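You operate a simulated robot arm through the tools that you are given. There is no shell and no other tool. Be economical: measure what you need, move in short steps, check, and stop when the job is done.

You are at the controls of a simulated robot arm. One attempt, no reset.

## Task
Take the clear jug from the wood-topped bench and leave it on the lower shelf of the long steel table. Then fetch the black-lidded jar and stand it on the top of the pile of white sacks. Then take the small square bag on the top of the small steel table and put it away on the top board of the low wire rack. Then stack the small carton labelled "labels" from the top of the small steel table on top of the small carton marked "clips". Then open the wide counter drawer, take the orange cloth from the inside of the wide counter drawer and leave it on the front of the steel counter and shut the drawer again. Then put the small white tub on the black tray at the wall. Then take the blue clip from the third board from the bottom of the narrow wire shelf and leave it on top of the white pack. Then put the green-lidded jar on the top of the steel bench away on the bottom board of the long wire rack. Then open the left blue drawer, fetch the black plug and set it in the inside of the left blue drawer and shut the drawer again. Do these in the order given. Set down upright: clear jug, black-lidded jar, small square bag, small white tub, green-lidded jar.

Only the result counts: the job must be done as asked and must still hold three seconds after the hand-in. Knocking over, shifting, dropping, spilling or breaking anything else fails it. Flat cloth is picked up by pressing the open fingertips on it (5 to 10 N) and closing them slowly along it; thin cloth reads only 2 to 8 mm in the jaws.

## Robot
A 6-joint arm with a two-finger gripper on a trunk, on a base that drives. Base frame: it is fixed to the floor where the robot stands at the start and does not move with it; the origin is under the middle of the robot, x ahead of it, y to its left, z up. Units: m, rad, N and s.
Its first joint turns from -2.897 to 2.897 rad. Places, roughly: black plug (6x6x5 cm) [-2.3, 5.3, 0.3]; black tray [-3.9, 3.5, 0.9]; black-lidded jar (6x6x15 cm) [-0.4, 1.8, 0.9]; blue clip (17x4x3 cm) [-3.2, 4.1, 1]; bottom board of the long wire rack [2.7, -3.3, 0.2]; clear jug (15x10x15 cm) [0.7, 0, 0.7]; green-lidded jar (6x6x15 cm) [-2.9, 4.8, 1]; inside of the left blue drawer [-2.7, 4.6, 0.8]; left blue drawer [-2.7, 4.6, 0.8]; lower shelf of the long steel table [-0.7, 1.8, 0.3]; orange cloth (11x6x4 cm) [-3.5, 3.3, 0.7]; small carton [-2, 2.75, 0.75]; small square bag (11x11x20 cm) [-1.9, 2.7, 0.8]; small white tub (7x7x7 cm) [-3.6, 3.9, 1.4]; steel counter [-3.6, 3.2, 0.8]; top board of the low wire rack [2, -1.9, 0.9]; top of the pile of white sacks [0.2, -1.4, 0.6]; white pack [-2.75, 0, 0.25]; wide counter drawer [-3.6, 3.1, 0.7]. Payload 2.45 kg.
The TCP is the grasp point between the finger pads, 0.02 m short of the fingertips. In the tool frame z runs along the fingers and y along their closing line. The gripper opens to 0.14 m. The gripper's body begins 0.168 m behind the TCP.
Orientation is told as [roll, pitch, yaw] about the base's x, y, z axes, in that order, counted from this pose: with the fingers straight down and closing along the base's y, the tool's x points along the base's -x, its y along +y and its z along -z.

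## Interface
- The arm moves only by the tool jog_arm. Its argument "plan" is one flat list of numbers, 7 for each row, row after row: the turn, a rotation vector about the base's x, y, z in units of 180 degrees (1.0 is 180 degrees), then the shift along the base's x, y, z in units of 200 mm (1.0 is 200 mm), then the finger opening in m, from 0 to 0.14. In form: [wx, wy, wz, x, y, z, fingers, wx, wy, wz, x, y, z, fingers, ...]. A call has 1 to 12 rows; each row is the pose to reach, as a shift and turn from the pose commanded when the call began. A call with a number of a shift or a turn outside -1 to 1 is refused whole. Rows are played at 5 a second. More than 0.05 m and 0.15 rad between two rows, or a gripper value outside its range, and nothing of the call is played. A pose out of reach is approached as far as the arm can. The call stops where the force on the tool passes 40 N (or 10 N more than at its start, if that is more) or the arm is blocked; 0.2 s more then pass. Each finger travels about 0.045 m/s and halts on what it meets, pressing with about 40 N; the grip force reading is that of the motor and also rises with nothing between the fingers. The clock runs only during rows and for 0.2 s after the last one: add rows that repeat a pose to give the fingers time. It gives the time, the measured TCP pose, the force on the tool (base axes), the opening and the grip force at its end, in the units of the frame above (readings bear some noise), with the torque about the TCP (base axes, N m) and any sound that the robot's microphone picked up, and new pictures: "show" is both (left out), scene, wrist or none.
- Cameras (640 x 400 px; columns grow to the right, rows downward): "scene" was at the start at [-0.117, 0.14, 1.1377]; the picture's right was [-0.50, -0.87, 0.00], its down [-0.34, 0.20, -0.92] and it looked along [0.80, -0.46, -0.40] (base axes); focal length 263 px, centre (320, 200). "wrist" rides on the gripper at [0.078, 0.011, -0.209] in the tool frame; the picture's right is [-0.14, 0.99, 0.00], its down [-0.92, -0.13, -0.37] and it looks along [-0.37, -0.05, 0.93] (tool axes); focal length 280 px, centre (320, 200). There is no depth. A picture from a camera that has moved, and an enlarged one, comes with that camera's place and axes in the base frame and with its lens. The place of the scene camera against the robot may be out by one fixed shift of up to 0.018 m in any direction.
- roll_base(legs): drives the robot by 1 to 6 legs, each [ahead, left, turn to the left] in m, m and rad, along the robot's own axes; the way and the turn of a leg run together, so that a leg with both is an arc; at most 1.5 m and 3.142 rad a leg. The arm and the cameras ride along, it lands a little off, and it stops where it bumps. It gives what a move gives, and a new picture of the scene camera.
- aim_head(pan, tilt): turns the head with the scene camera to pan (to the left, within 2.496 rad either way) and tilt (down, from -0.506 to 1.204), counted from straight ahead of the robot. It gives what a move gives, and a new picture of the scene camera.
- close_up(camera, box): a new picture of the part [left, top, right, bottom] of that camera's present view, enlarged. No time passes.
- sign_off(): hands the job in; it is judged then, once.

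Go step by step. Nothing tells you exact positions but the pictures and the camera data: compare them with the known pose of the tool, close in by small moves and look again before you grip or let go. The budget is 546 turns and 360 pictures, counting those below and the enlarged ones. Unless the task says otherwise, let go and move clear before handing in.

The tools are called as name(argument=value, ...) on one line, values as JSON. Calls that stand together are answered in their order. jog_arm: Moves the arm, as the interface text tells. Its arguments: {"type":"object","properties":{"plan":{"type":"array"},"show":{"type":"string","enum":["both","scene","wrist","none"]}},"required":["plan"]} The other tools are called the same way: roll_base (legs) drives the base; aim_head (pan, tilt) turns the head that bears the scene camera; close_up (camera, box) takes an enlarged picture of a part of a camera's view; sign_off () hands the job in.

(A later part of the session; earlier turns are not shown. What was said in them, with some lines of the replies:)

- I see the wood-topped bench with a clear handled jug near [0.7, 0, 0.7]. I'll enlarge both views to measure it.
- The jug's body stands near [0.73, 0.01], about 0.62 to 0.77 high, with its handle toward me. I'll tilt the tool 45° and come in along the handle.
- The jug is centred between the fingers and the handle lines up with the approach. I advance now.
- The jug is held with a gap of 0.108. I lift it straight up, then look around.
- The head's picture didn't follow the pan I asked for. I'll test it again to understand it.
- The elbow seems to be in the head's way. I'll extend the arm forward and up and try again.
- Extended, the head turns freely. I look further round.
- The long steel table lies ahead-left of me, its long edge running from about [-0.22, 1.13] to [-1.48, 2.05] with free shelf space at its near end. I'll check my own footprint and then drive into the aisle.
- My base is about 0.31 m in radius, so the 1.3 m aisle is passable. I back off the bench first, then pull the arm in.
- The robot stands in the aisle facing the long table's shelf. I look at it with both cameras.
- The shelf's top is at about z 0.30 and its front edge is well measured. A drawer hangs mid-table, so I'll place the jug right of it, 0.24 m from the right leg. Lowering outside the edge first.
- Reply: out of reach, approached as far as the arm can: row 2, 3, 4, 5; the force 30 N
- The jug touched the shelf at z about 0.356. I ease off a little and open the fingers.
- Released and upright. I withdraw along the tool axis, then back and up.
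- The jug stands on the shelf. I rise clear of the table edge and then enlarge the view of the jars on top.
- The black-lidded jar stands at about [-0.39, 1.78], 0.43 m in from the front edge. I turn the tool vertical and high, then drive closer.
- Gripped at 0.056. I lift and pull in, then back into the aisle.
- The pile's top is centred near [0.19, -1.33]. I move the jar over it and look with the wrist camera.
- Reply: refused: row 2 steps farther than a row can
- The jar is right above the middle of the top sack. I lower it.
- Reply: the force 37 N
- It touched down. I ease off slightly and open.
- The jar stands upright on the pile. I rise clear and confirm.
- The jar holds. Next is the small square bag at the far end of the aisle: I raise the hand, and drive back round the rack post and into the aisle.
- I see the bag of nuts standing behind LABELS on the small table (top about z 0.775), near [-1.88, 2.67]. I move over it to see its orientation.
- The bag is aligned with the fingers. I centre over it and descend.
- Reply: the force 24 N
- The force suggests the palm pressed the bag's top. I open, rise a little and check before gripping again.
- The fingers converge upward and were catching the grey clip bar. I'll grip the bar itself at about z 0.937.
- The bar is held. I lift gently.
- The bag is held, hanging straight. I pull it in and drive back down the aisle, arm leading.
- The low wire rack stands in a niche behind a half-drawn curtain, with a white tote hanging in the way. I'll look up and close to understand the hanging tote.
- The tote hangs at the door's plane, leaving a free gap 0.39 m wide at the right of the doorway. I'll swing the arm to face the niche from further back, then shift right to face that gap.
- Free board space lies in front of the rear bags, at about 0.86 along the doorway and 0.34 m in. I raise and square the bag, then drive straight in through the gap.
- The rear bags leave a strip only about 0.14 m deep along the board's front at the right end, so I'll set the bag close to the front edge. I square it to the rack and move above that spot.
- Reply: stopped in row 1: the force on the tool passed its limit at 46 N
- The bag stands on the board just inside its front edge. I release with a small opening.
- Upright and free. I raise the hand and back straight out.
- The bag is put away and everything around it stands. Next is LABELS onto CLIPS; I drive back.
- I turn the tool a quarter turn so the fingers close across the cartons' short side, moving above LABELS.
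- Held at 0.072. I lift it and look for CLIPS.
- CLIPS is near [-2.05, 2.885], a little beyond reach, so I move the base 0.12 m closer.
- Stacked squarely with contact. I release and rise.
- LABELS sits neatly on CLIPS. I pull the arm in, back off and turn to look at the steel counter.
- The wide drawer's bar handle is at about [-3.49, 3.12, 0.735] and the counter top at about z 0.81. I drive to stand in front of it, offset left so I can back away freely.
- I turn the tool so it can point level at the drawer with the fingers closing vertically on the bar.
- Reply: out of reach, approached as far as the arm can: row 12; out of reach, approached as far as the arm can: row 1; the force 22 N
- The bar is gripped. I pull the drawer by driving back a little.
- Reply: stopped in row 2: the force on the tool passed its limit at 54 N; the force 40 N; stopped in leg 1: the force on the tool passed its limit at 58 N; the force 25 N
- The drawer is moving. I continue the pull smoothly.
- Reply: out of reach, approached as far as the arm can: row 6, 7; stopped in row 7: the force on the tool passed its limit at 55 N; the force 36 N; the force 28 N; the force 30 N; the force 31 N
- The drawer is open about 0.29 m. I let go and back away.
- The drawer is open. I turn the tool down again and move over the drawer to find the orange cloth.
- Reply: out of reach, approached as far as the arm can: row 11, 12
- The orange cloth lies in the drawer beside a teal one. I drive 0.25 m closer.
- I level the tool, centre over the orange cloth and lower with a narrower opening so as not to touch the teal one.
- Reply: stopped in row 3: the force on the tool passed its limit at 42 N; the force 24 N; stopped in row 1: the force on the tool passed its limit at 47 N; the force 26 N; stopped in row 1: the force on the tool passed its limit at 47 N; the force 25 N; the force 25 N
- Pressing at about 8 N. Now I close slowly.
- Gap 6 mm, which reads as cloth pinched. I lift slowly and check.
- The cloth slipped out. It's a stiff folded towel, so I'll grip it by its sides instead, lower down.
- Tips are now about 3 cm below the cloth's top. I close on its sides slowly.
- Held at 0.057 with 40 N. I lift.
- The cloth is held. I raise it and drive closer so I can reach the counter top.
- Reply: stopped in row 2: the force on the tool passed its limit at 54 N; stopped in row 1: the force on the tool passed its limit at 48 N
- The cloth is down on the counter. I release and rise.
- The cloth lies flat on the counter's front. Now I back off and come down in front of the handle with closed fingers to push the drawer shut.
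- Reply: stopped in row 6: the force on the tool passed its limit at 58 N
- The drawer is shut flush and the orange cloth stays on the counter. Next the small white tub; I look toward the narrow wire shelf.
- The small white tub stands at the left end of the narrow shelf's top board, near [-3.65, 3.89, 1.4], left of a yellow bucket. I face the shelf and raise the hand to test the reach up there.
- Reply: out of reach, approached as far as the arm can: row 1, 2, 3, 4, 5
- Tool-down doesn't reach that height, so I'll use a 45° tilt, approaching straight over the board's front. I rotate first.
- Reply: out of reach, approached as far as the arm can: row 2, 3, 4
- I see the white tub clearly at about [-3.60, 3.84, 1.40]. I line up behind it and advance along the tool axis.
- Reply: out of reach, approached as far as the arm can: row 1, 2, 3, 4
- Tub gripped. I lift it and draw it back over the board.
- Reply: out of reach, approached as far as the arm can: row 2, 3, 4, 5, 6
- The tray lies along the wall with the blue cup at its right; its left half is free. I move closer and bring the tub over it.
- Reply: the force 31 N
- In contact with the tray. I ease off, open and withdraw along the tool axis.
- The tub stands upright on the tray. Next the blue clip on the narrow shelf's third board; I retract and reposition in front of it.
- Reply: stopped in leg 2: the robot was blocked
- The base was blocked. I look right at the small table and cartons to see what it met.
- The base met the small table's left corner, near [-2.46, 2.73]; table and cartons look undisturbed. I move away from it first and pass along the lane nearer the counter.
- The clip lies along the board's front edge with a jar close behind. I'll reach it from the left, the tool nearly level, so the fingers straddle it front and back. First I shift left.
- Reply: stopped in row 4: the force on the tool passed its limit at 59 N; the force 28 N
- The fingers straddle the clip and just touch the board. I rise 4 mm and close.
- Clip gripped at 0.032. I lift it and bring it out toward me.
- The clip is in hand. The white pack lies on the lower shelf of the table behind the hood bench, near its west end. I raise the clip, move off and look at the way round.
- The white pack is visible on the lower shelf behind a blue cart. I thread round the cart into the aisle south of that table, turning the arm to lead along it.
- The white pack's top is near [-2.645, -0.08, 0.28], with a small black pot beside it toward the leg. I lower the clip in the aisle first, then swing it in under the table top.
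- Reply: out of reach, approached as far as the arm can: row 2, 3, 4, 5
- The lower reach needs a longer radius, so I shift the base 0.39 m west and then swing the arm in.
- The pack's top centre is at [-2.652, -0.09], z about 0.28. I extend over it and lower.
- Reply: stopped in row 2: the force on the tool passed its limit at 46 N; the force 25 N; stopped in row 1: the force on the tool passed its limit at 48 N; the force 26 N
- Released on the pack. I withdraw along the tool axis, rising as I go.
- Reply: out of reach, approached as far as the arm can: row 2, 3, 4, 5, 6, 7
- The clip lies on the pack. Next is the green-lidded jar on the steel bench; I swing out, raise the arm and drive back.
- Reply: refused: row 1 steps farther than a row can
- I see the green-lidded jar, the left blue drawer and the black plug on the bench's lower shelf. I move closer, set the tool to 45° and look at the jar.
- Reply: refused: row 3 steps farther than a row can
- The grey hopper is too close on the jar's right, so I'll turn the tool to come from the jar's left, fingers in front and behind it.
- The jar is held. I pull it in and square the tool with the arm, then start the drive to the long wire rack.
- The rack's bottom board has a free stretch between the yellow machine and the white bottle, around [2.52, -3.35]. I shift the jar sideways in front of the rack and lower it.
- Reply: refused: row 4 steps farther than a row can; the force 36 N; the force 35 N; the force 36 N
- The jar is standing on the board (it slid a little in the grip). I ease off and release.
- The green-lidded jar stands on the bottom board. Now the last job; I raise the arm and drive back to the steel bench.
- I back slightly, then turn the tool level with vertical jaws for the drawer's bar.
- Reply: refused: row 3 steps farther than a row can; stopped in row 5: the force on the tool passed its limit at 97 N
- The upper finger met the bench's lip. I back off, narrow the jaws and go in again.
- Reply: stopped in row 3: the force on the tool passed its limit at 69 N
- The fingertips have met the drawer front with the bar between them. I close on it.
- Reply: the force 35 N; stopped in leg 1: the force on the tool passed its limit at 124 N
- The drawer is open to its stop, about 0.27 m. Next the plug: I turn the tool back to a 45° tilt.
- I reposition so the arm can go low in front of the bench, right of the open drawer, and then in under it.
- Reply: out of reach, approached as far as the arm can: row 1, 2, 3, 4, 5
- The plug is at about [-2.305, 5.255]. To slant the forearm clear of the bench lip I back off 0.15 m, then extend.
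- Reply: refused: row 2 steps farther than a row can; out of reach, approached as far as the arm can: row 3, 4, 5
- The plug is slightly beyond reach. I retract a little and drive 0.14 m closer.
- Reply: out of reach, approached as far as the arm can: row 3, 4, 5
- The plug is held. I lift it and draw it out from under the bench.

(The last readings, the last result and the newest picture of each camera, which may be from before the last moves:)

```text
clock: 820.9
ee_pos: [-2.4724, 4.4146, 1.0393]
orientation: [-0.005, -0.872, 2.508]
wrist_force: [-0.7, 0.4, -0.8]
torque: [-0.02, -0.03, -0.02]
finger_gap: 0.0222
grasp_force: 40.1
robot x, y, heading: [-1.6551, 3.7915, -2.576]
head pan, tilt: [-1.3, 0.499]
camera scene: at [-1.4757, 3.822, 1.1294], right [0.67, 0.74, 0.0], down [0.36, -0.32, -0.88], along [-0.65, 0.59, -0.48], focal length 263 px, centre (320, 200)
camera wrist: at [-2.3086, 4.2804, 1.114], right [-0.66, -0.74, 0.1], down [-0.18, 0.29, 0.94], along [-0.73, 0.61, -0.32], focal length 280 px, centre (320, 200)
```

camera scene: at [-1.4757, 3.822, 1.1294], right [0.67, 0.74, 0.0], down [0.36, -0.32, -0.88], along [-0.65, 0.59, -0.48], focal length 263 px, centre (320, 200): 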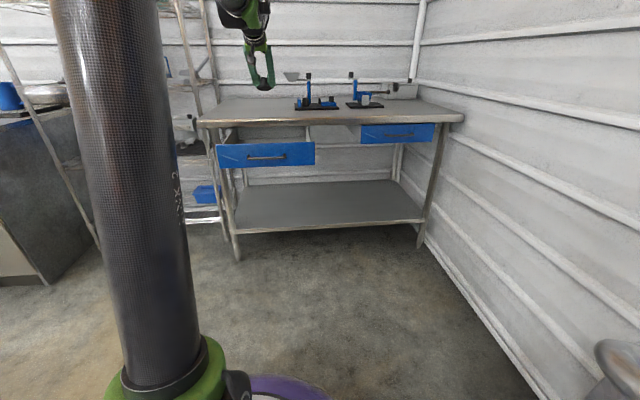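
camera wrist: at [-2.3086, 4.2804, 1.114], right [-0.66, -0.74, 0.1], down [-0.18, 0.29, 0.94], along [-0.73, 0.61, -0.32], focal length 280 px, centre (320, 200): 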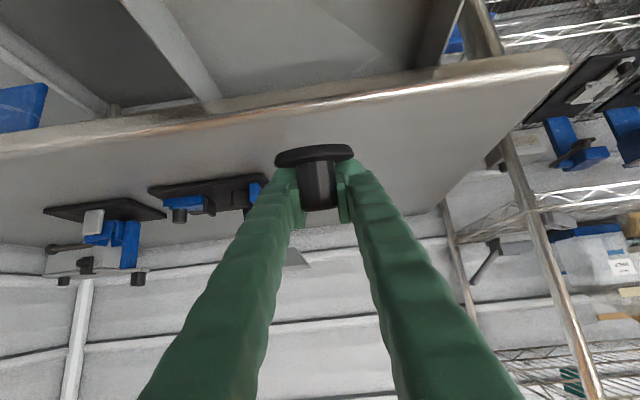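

jog_arm(plan=[0, 0, 0, 0, 0, -0.24, 0.01, 0, 0, 0, 0, 0, -0.48, 0.01, 0, 0, 0, 0, 0, -0.72, 0.01, 0, 0, 0, 0, 0, -0.9, 0.01, 0, 0, 0, 0, 0, -0.9, 0.01], show="both")

close_up(camera="scene", box=[190, 60, 370, 172])

```text
clock: 822.1
ee_pos: [-2.4686, 4.4133, 0.8582]
orientation: [-0.004, -0.873, 2.508]
wrist_force: [-0.6, 0.0, -0.4]
torque: [-0.01, 0.02, 0.02]
finger_gap: 0.0221
grasp_force: 40.4
robot x, y, heading: [-1.654, 3.7924, -2.571]
head pan, tilt: [-1.3, 0.499]
camera scene: at [-1.4757, 3.822, 1.1294], right [0.67, 0.74, 0.0], down [0.36, -0.32, -0.88], along [-0.65, 0.59, -0.48], focal length 263 px, centre (320, 200)
camera wrist: at [-2.3057, 4.2809, 0.9329], right [-0.66, -0.74, 0.1], down [-0.18, 0.29, 0.94], along [-0.73, 0.61, -0.32], focal length 280 px, centre (320, 200)
```

scene: 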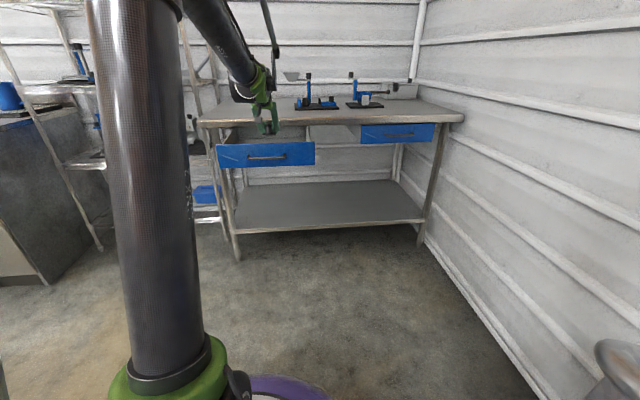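
wrist: 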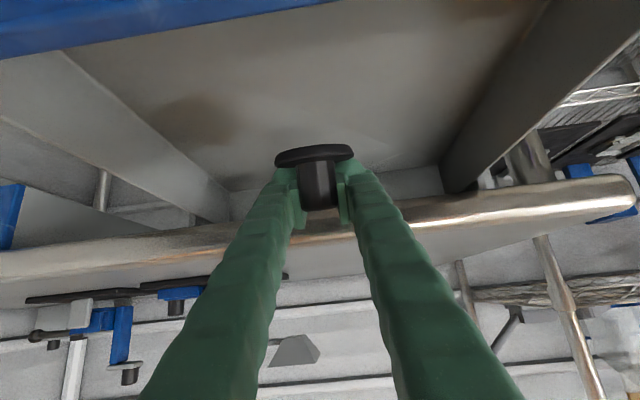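

```text
3.56 times, centred on (280, 116) of scene
camera zoom: at [-1.4757, 3.822, 1.1294], right [0.67, 0.74, 0.0], down [0.36, -0.32, -0.88], along [-0.65, 0.59, -0.48], focal length 936 px, centre (462, 499)
```

zoom: 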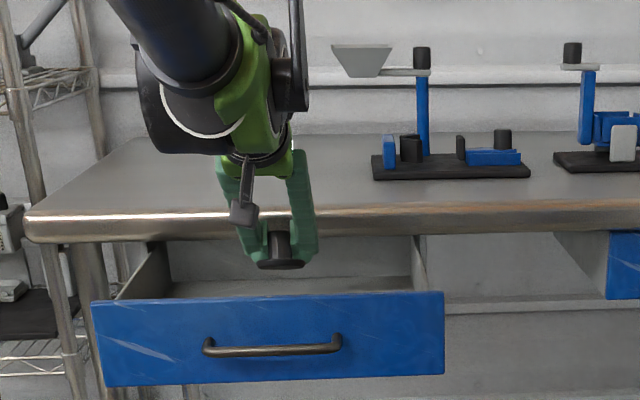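

jog_arm(plan=[0, 0, 0, -0.06, 0.045, -0.1, 0.01, 0, 0, 0, -0.06, 0.045, -0.2, 0.01, 0, 0, 0, -0.06, 0.045, -0.2, 0.01], show="wrist")

jog_arm(plan=[0, 0, 0, 0, 0, -0.04, 0.01, 0, 0, 0, 0, 0, -0.07, 0.01, 0, 0, 0, 0, 0, -0.07, 0.01], show="none")

```text
clock: 822.9
ee_pos: [-2.4807, 4.4234, 0.8184]
orientation: [-0.007, -0.871, 2.509]
wrist_force: [-0.8, -0.2, -0.6]
torque: [-0.02, 0.02, -0.01]
finger_gap: 0.0223
grasp_force: 40.2
robot x, y, heading: [-1.6548, 3.7901, -2.573]
head pan, tilt: [-1.3, 0.499]
camera wrist: at [-2.3178, 4.2906, 0.8933], right [-0.66, -0.74, 0.1], down [-0.18, 0.29, 0.94], along [-0.73, 0.61, -0.32], focal length 280 px, centre (320, 200)
```

wrist: 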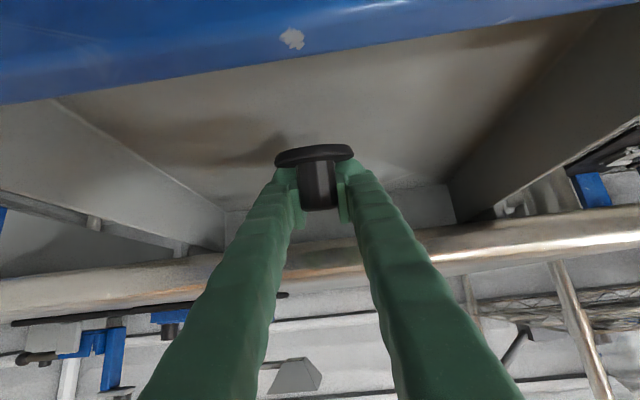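

```text
clock: 823.7
ee_pos: [-2.481, 4.4254, 0.8032]
orientation: [-0.005, -0.872, 2.509]
wrist_force: [-0.2, 0.5, -0.6]
torque: [-0.01, -0.01, 0.03]
finger_gap: 0.0223
grasp_force: 39.9
robot x, y, heading: [-1.6552, 3.7957, -2.577]
head pan, tilt: [-1.3, 0.499]
```

jog_arm(plan=[0, 0, 0, 0, 0, -0.025, 0.01, 0, 0, 0, 0, 0, -0.05, 0.01, 0, 0, 0, 0, 0, -0.05, 0.01], show="wrist")

jog_arm(plan=[0, 0, 0, 0, 0, -0.02, 0.01, 0, 0, 0, 0, 0, -0.03, 0.01, 0, 0, 0, 0, 0, -0.03, 0.01], show="none")

```text
clock: 824.5
ee_pos: [-2.4818, 4.4235, 0.7922]
orientation: [-0.004, -0.871, 2.508]
wrist_force: [-0.3, 0.9, -0.5]
torque: [0.01, 0.0, 0.01]
finger_gap: 0.022
grasp_force: 39.3
robot x, y, heading: [-1.6555, 3.7948, -2.572]
head pan, tilt: [-1.3, 0.499]
camera wrist: at [-2.3186, 4.2906, 0.8687], right [-0.66, -0.74, 0.1], down [-0.18, 0.29, 0.94], along [-0.73, 0.6, -0.32], focal length 280 px, centre (320, 200)
```

wrist: 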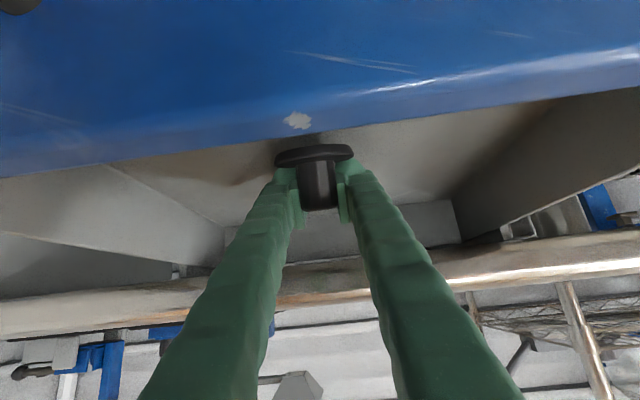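

```text
clock: 825.3
ee_pos: [-2.4812, 4.4244, 0.7885]
orientation: [-0.006, -0.87, 2.507]
wrist_force: [0.1, -0.5, 0.1]
torque: [0.04, 0.0, 0.03]
finger_gap: 0.022
grasp_force: 40.2
robot x, y, heading: [-1.6563, 3.7975, -2.574]
head pan, tilt: [-1.3, 0.499]
```

jog_arm(plan=[0, 0, 0, 0, 0, -0.02, 0.01, 0, 0, 0, 0, 0, -0.035, 0.01, 0, 0, 0, 0, 0, -0.035, 0.01], show="none")

jog_arm(plan=[0, 0, 0, 0, 0, -0.02, 0.01, 0, 0, 0, 0, 0, -0.035, 0.01, 0, 0, 0, 0, 0, -0.035, 0.01], show="both")

```text
clock: 825.9
ee_pos: [-2.4826, 4.4235, 0.7855]
orientation: [-0.007, -0.879, 2.509]
wrist_force: [-0.8, 0.9, 23.0]
torque: [0.07, -0.02, -0.01]
finger_gap: 0.0221
grasp_force: 40.3
robot x, y, heading: [-1.6511, 3.7924, -2.573]
head pan, tilt: [-1.3, 0.499]
stopped in row 3: the force on the tool passed its limit at 45 N (the readings are from after the stop); the commanded pose is now the measured one
```

```text
clock: 826.3
ee_pos: [-2.4836, 4.4253, 0.7858]
orientation: [-0.007, -0.882, 2.509]
wrist_force: [-1.4, 0.3, 22.1]
torque: [0.08, 0.01, -0.02]
finger_gap: 0.0222
grasp_force: 40.0
robot x, y, heading: [-1.6586, 3.7957, -2.571]
head pan, tilt: [-1.3, 0.499]
stopped in row 1: the force on the tool passed its limit at 45 N (the readings are from after the stop); the commanded pose is now the measured one
camera scene: at [-1.4751, 3.8215, 1.1293], right [0.67, 0.74, 0.0], down [0.36, -0.32, -0.88], along [-0.65, 0.59, -0.48], focal length 263 px, centre (320, 200)
camera wrist: at [-2.3192, 4.2907, 0.858], right [-0.66, -0.74, 0.1], down [-0.17, 0.28, 0.95], along [-0.73, 0.61, -0.31], focal length 280 px, centre (320, 200)
```

scene: 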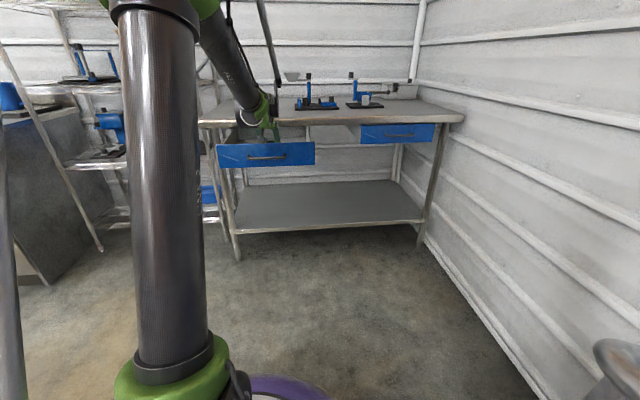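
wrist: 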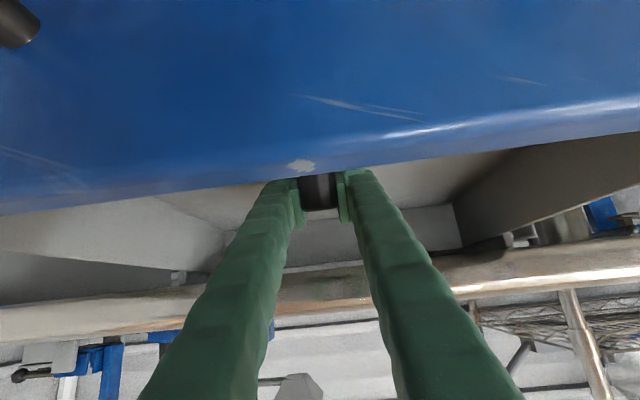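

The plug touched the drawer floor. I ease off, open and lift away.

jog_arm(plan=[0, 0, 0, 0, 0, 0.006, 0.01, 0, 0, 0, 0, 0, 0.006, 0.025, 0, 0, 0, 0, 0, 0.006, 0.04, 0, 0, 0, 0, 0, 0.006, 0.055, 0, 0, 0, 0, 0, 0.006, 0.06, 0, 0, 0, 0, 0, 0.006, 0.06, 0, 0, 0, 0, 0, 0.15, 0.06, 0, 0, 0, 0, 0, 0.35, 0.06, 0, 0, 0, 0, 0, 0.6, 0.06, 0, 0, 0, 0, 0, 0.85, 0.06, 0, 0, 0, 0, 0, 0.85, 0.06], show="wrist")

```text
clock: 828.7
ee_pos: [-2.4846, 4.4252, 0.955]
orientation: [-0.007, -0.877, 2.51]
wrist_force: [0.5, -0.3, -0.5]
torque: [0.0, -0.01, 0.0]
finger_gap: 0.0601
grasp_force: 0.0
robot x, y, heading: [-1.6571, 3.7946, -2.571]
head pan, tilt: [-1.3, 0.499]
camera wrist: at [-2.3211, 4.2916, 1.0286], right [-0.66, -0.74, 0.1], down [-0.17, 0.28, 0.94], along [-0.73, 0.61, -0.31], focal length 280 px, centre (320, 200)
```

wrist: 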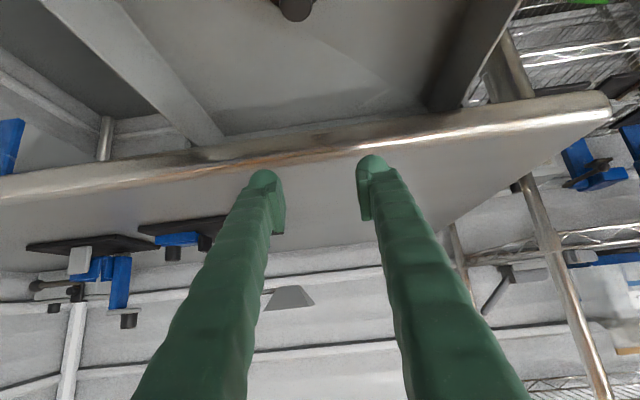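

The plug is in the drawer. Now I position closed fingertips in front of the bar to push the drawer shut.

jog_arm(plan=[0, 0, 0, 0, 0, 0.15, 0.04, 0.022, 0.03, 0, 0.04, -0.03, 0.3, 0.02, 0.044, 0.06, 0, 0.12, -0.09, 0.35, 0.0, 0.0656, 0.0896, 0, 0.24, -0.18, 0.35, 0.0, 0.0656, 0.0896, 0, 0.4, -0.3, 0.35, 0.0, 0.0656, 0.0896, 0, 0.4, -0.3, 0.35, 0.0], show="none")

roll_base(legs=[[-0.079, 0.205, 0]])

jog_arm(plan=[0, 0, 0, 0, 0, -0.24, 0.0, 0, 0, 0, 0, 0, -0.48, 0.0, 0, 0, 0, 0, 0, -0.72, 0.0, 0, 0, 0, 0, 0, -0.96, 0.0], show="both")

```text
clock: 830.1
ee_pos: [-2.4025, 4.3642, 1.0241]
orientation: [-0.007, -1.227, 2.506]
wrist_force: [-0.6, 0.5, 1.1]
torque: [0.01, 0.01, 0.04]
finger_gap: 0.0
grasp_force: 29.7
robot x, y, heading: [-1.652, 3.7955, -2.575]
head pan, tilt: [-1.3, 0.499]
```

```text
clock: 831.8
ee_pos: [-2.2299, 4.2251, 1.0253]
orientation: [-0.005, -1.227, 2.517]
wrist_force: [-0.5, 0.2, -0.3]
torque: [-0.01, 0.02, -0.03]
finger_gap: 0.0
grasp_force: 29.0
robot x, y, heading: [-1.4756, 3.6644, -2.565]
head pan, tilt: [-1.3, 0.499]
camera scene: at [-1.2968, 3.6914, 1.1294], right [0.66, 0.75, 0.0], down [0.36, -0.32, -0.88], along [-0.66, 0.58, -0.48], focal length 263 px, centre (320, 200)
```

scene: 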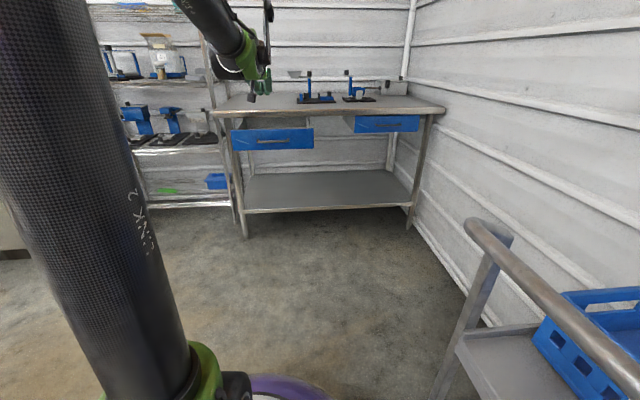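

```text
clock: 832.8
ee_pos: [-2.229, 4.2245, 0.834]
orientation: [-0.006, -1.228, 2.516]
wrist_force: [0.7, 0.3, -0.5]
torque: [-0.01, 0.05, 0.0]
finger_gap: 0.0001
grasp_force: 29.3
robot x, y, heading: [-1.4766, 3.6616, -2.564]
head pan, tilt: [-1.3, 0.499]
camera scene: at [-1.2968, 3.6913, 1.1294], right [0.66, 0.75, 0.0], down [0.36, -0.32, -0.88], along [-0.66, 0.58, -0.48], focal length 263 px, centre (320, 200)
camera wrist: at [-2.0546, 4.0847, 0.8311], right [-0.62, -0.77, 0.13], down [0.1, 0.08, 0.99], along [-0.78, 0.63, 0.03], focal length 280 px, centre (320, 200)
```

scene: 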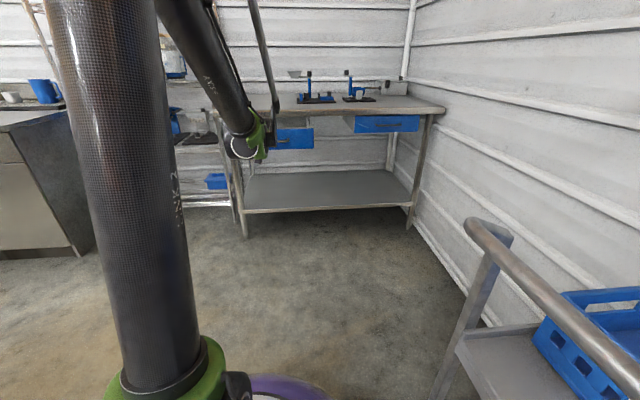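
wrist: 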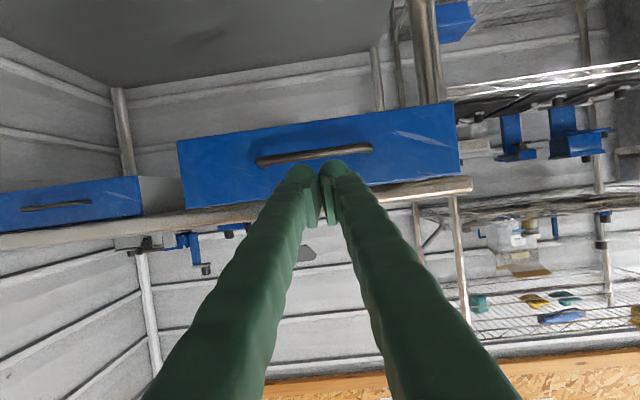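

jog_arm(plan=[0, 0, 0, 0, 0, -0.12, 0.0, 0, 0, 0, 0, 0, -0.235, 0.0, 0, 0, 0, 0, 0, -0.235, 0.0], show="none")

roll_base(legs=[[0.071, -0.187, 0]])

jog_arm(plan=[0, 0, 0, 0, 0, 0, 0.0], show="wrist")

```text
clock: 833.6
ee_pos: [-2.2301, 4.2241, 0.7848]
orientation: [-0.005, -1.228, 2.517]
wrist_force: [-0.4, 0.2, -0.1]
torque: [-0.01, -0.02, -0.02]
finger_gap: 0.0001
grasp_force: 29.4
robot x, y, heading: [-1.4739, 3.6618, -2.562]
head pan, tilt: [-1.3, 0.499]
```

```text
clock: 835.1
ee_pos: [-2.3908, 4.3391, 0.7853]
orientation: [-0.006, -1.228, 2.517]
wrist_force: [-0.3, 0.9, -0.1]
torque: [0.03, 0.0, -0.01]
finger_gap: 0.0002
grasp_force: 29.0
robot x, y, heading: [-1.6394, 3.7794, -2.561]
head pan, tilt: [-1.3, 0.499]
camera scene: at [-1.4579, 3.8089, 1.1294], right [0.66, 0.75, 0.0], down [0.36, -0.32, -0.88], along [-0.66, 0.58, -0.48], focal length 263 px, centre (320, 200)
```

scene: 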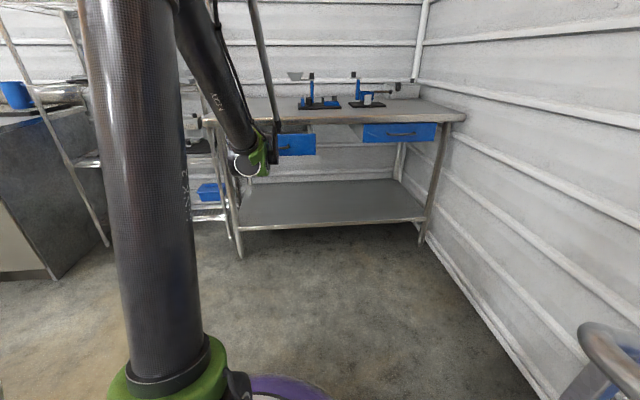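

```text
clock: 835.5
ee_pos: [-2.3912, 4.3401, 0.7867]
orientation: [-0.006, -1.227, 2.519]
wrist_force: [0.1, -0.3, -0.2]
torque: [-0.02, 0.04, 0.01]
finger_gap: 0.0
grasp_force: 29.1
robot x, y, heading: [-1.634, 3.7791, -2.564]
head pan, tilt: [-1.3, 0.499]
camera wrist: at [-2.2158, 4.2009, 0.7831], right [-0.62, -0.78, 0.13], down [0.1, 0.08, 0.99], along [-0.78, 0.63, 0.03], focal length 280 px, centre (320, 200)
```

wrist: 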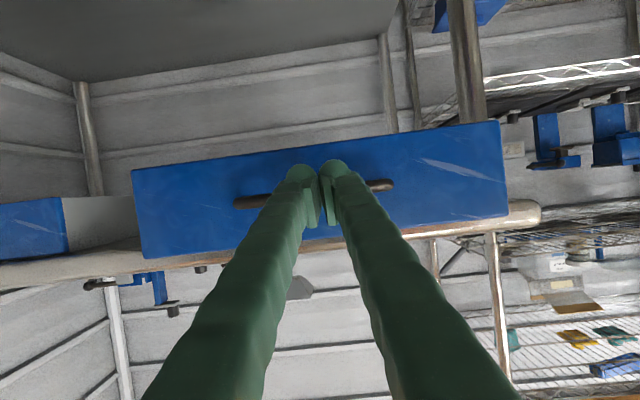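

roll_base(legs=[[0.046, -0.1215, 0]])

jog_arm(plan=[0, 0, 0, -0.04, 0.03, 0, 0.0, 0, 0, 0, -0.08, 0.06, 0, 0.0, 0, 0, 0, -0.12, 0.09, 0, 0.0, 0, 0, 0, -0.16, 0.12, 0, 0.0, 0, 0, 0, -0.2, 0.147, 0, 0.0, 0, 0, 0, -0.24, 0.176, 0, 0.0, 0, 0, 0, -0.28, 0.205, 0, 0.0, 0, 0, 0, -0.32, 0.235, 0, 0.0, 0, 0, 0, -0.36, 0.264, 0, 0.0], show="both")

```text
clock: 836.8
ee_pos: [-2.4985, 4.4152, 0.7871]
orientation: [-0.005, -1.227, 2.52]
wrist_force: [0.0, 0.5, 0.0]
torque: [-0.03, 0.0, 0.03]
finger_gap: 0.0
grasp_force: 29.5
robot x, y, heading: [-1.7405, 3.855, -2.557]
head pan, tilt: [-1.3, 0.499]
camera scene: at [-1.5629, 3.8845, 1.1294], right [0.66, 0.75, 0.0], down [0.36, -0.32, -0.88], along [-0.66, 0.58, -0.48], focal length 263 px, centre (320, 200)
```

scene: 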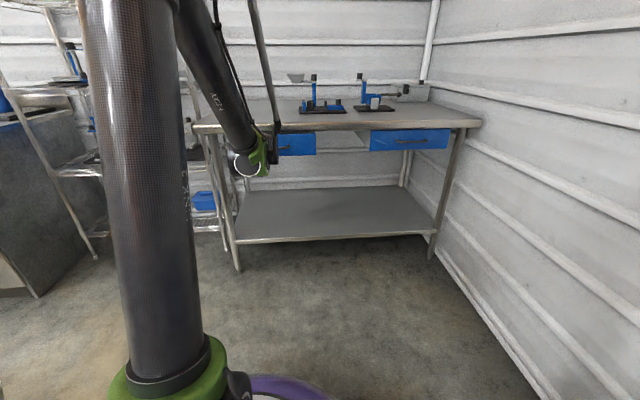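

```text
clock: 837.9
ee_pos: [-2.5272, 4.437, 0.7859]
orientation: [-0.008, -1.225, 2.524]
wrist_force: [11.9, -9.4, 11.5]
torque: [0.25, 0.07, -0.01]
finger_gap: 0.0063
grasp_force: 29.8
robot x, y, heading: [-1.7456, 3.8575, -2.556]
head pan, tilt: [-1.3, 0.499]
stopped in row 5: the force on the tool passed its limit at 59 N (the readings are from after the stop); the commanded pose is now the measured one
no pictures are left
```

No pictures remain, so I go by force now. I push again gently, to feel whether the drawer is at its end.

jog_arm(plan=[0, 0, 0, -0.008, 0.006, 0, 0.0, 0, 0, 0, -0.016, 0.012, 0, 0.0, 0, 0, 0, -0.024, 0.018, 0, 0.0, 0, 0, 0, -0.032, 0.023, 0, 0.0, 0, 0, 0, -0.04, 0.029, 0, 0.0], show="none")

```text
clock: 838.4
ee_pos: [-2.527, 4.4374, 0.7864]
orientation: [-0.01, -1.224, 2.525]
wrist_force: [12.5, -10.1, 13.7]
torque: [0.29, 0.17, 0.02]
finger_gap: 0.006
grasp_force: 30.1
robot x, y, heading: [-1.7405, 3.8566, -2.564]
head pan, tilt: [-1.3, 0.499]
stopped in row 2: the force on the tool passed its limit at 45 N (the readings are from after the stop); the commanded pose is now the measured one
no pictures are left
```

jog_arm(plan=[0, 0, 0, 0.08, -0.059, 0, 0.0, 0, 0, 0, 0.2, -0.147, 0, 0.0, 0, 0, 0, 0.2, -0.147, -0.06, 0.0, 0, 0, 0, 0.2, -0.147, -0.125, 0.0, 0, 0, 0, 0.2, -0.147, -0.125, 0.0], show="none")

jog_arm(plan=[0, 0, 0, -0.05, 0.037, 0, 0.0, 0, 0, 0, -0.1, 0.073, 0, 0.0, 0, 0, 0, -0.15, 0.11, 0, 0.0, 0, 0, 0, -0.19, 0.139, 0, 0.0, 0, 0, 0, -0.22, 0.161, 0, 0.0, 0, 0, 0, -0.25, 0.183, 0, 0.0, 0, 0, 0, -0.28, 0.205, 0, 0.0, 0, 0, 0, -0.31, 0.227, 0, 0.0, 0, 0, 0, -0.34, 0.249, 0, 0.0, 0, 0, 0, -0.37, 0.271, 0, 0.0], show="none")

```text
clock: 839.6
ee_pos: [-2.4895, 4.4088, 0.7592]
orientation: [-0.008, -1.224, 2.523]
wrist_force: [-0.7, 0.3, -0.1]
torque: [-0.01, 0.0, 0.01]
finger_gap: 0.0
grasp_force: 29.2
robot x, y, heading: [-1.7419, 3.8572, -2.56]
head pan, tilt: [-1.3, 0.499]
no pictures are left
```

```text
clock: 841.6
ee_pos: [-2.5549, 4.4566, 0.7584]
orientation: [-0.006, -1.218, 2.524]
wrist_force: [0.3, -0.1, -3.8]
torque: [-0.01, 0.04, -0.04]
finger_gap: 0.0
grasp_force: 29.0
robot x, y, heading: [-1.739, 3.8561, -2.56]
head pan, tilt: [-1.3, 0.499]
stopped in row 10: the force on the tool passed its limit at 79 N (the readings are from after the stop); the commanded pose is now the measured one
no pictures are left
```

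The hard stop is where the drawer's front was when closed, so the drawer is shut. I move the hand clear.

jog_arm(plan=[0, 0, 0, 0.15, -0.11, 0, 0.0, 0, 0, 0, 0.3, -0.22, 0, 0.0, 0, 0, 0, 0.4, -0.29, 0.1, 0.0, 0, 0, 0, 0.4, -0.29, 0.3, 0.0, 0, 0, 0, 0.4, -0.29, 0.5, 0.0, 0, 0, 0, 0.4, -0.29, 0.7, 0.0, 0, 0, 0, 0.4, -0.29, 0.7, 0.0], show="none")

roll_base(legs=[[-0.04, 0.1, 0]])

```text
clock: 843.2
ee_pos: [-2.4731, 4.3997, 0.8988]
orientation: [-0.008, -1.219, 2.525]
wrist_force: [-0.4, 0.5, 0.2]
torque: [0.0, -0.02, 0.0]
finger_gap: 0.0
grasp_force: 29.0
robot x, y, heading: [-1.7375, 3.8562, -2.567]
head pan, tilt: [-1.3, 0.499]
no pictures are left
```

```text
clock: 844.4
ee_pos: [-2.3836, 4.3384, 0.8979]
orientation: [-0.005, -1.218, 2.522]
wrist_force: [0.3, -0.4, 0.5]
torque: [0.0, 0.0, 0.0]
finger_gap: 0.0002
grasp_force: 29.5
robot x, y, heading: [-1.6549, 3.7911, -2.555]
head pan, tilt: [-1.3, 0.499]
```

All nine steps are done and the hand is clear, so I hand the job in.

sign_off()

```text
The job is handed in.
```

All nine steps were done in the order given and the job is handed in. The last drawer push and its closed position were checked by force only, because the pictures had run out.

Two things could count against it:
- **Base bump:** the base bumped the corner of the small steel table once while it was moving to the blue clip. The table and cartons looked undisturbed in later views.
- **Bench lip:** a finger pressed hard against the lip of the steel bench while I was reaching for the blue drawer's handle.
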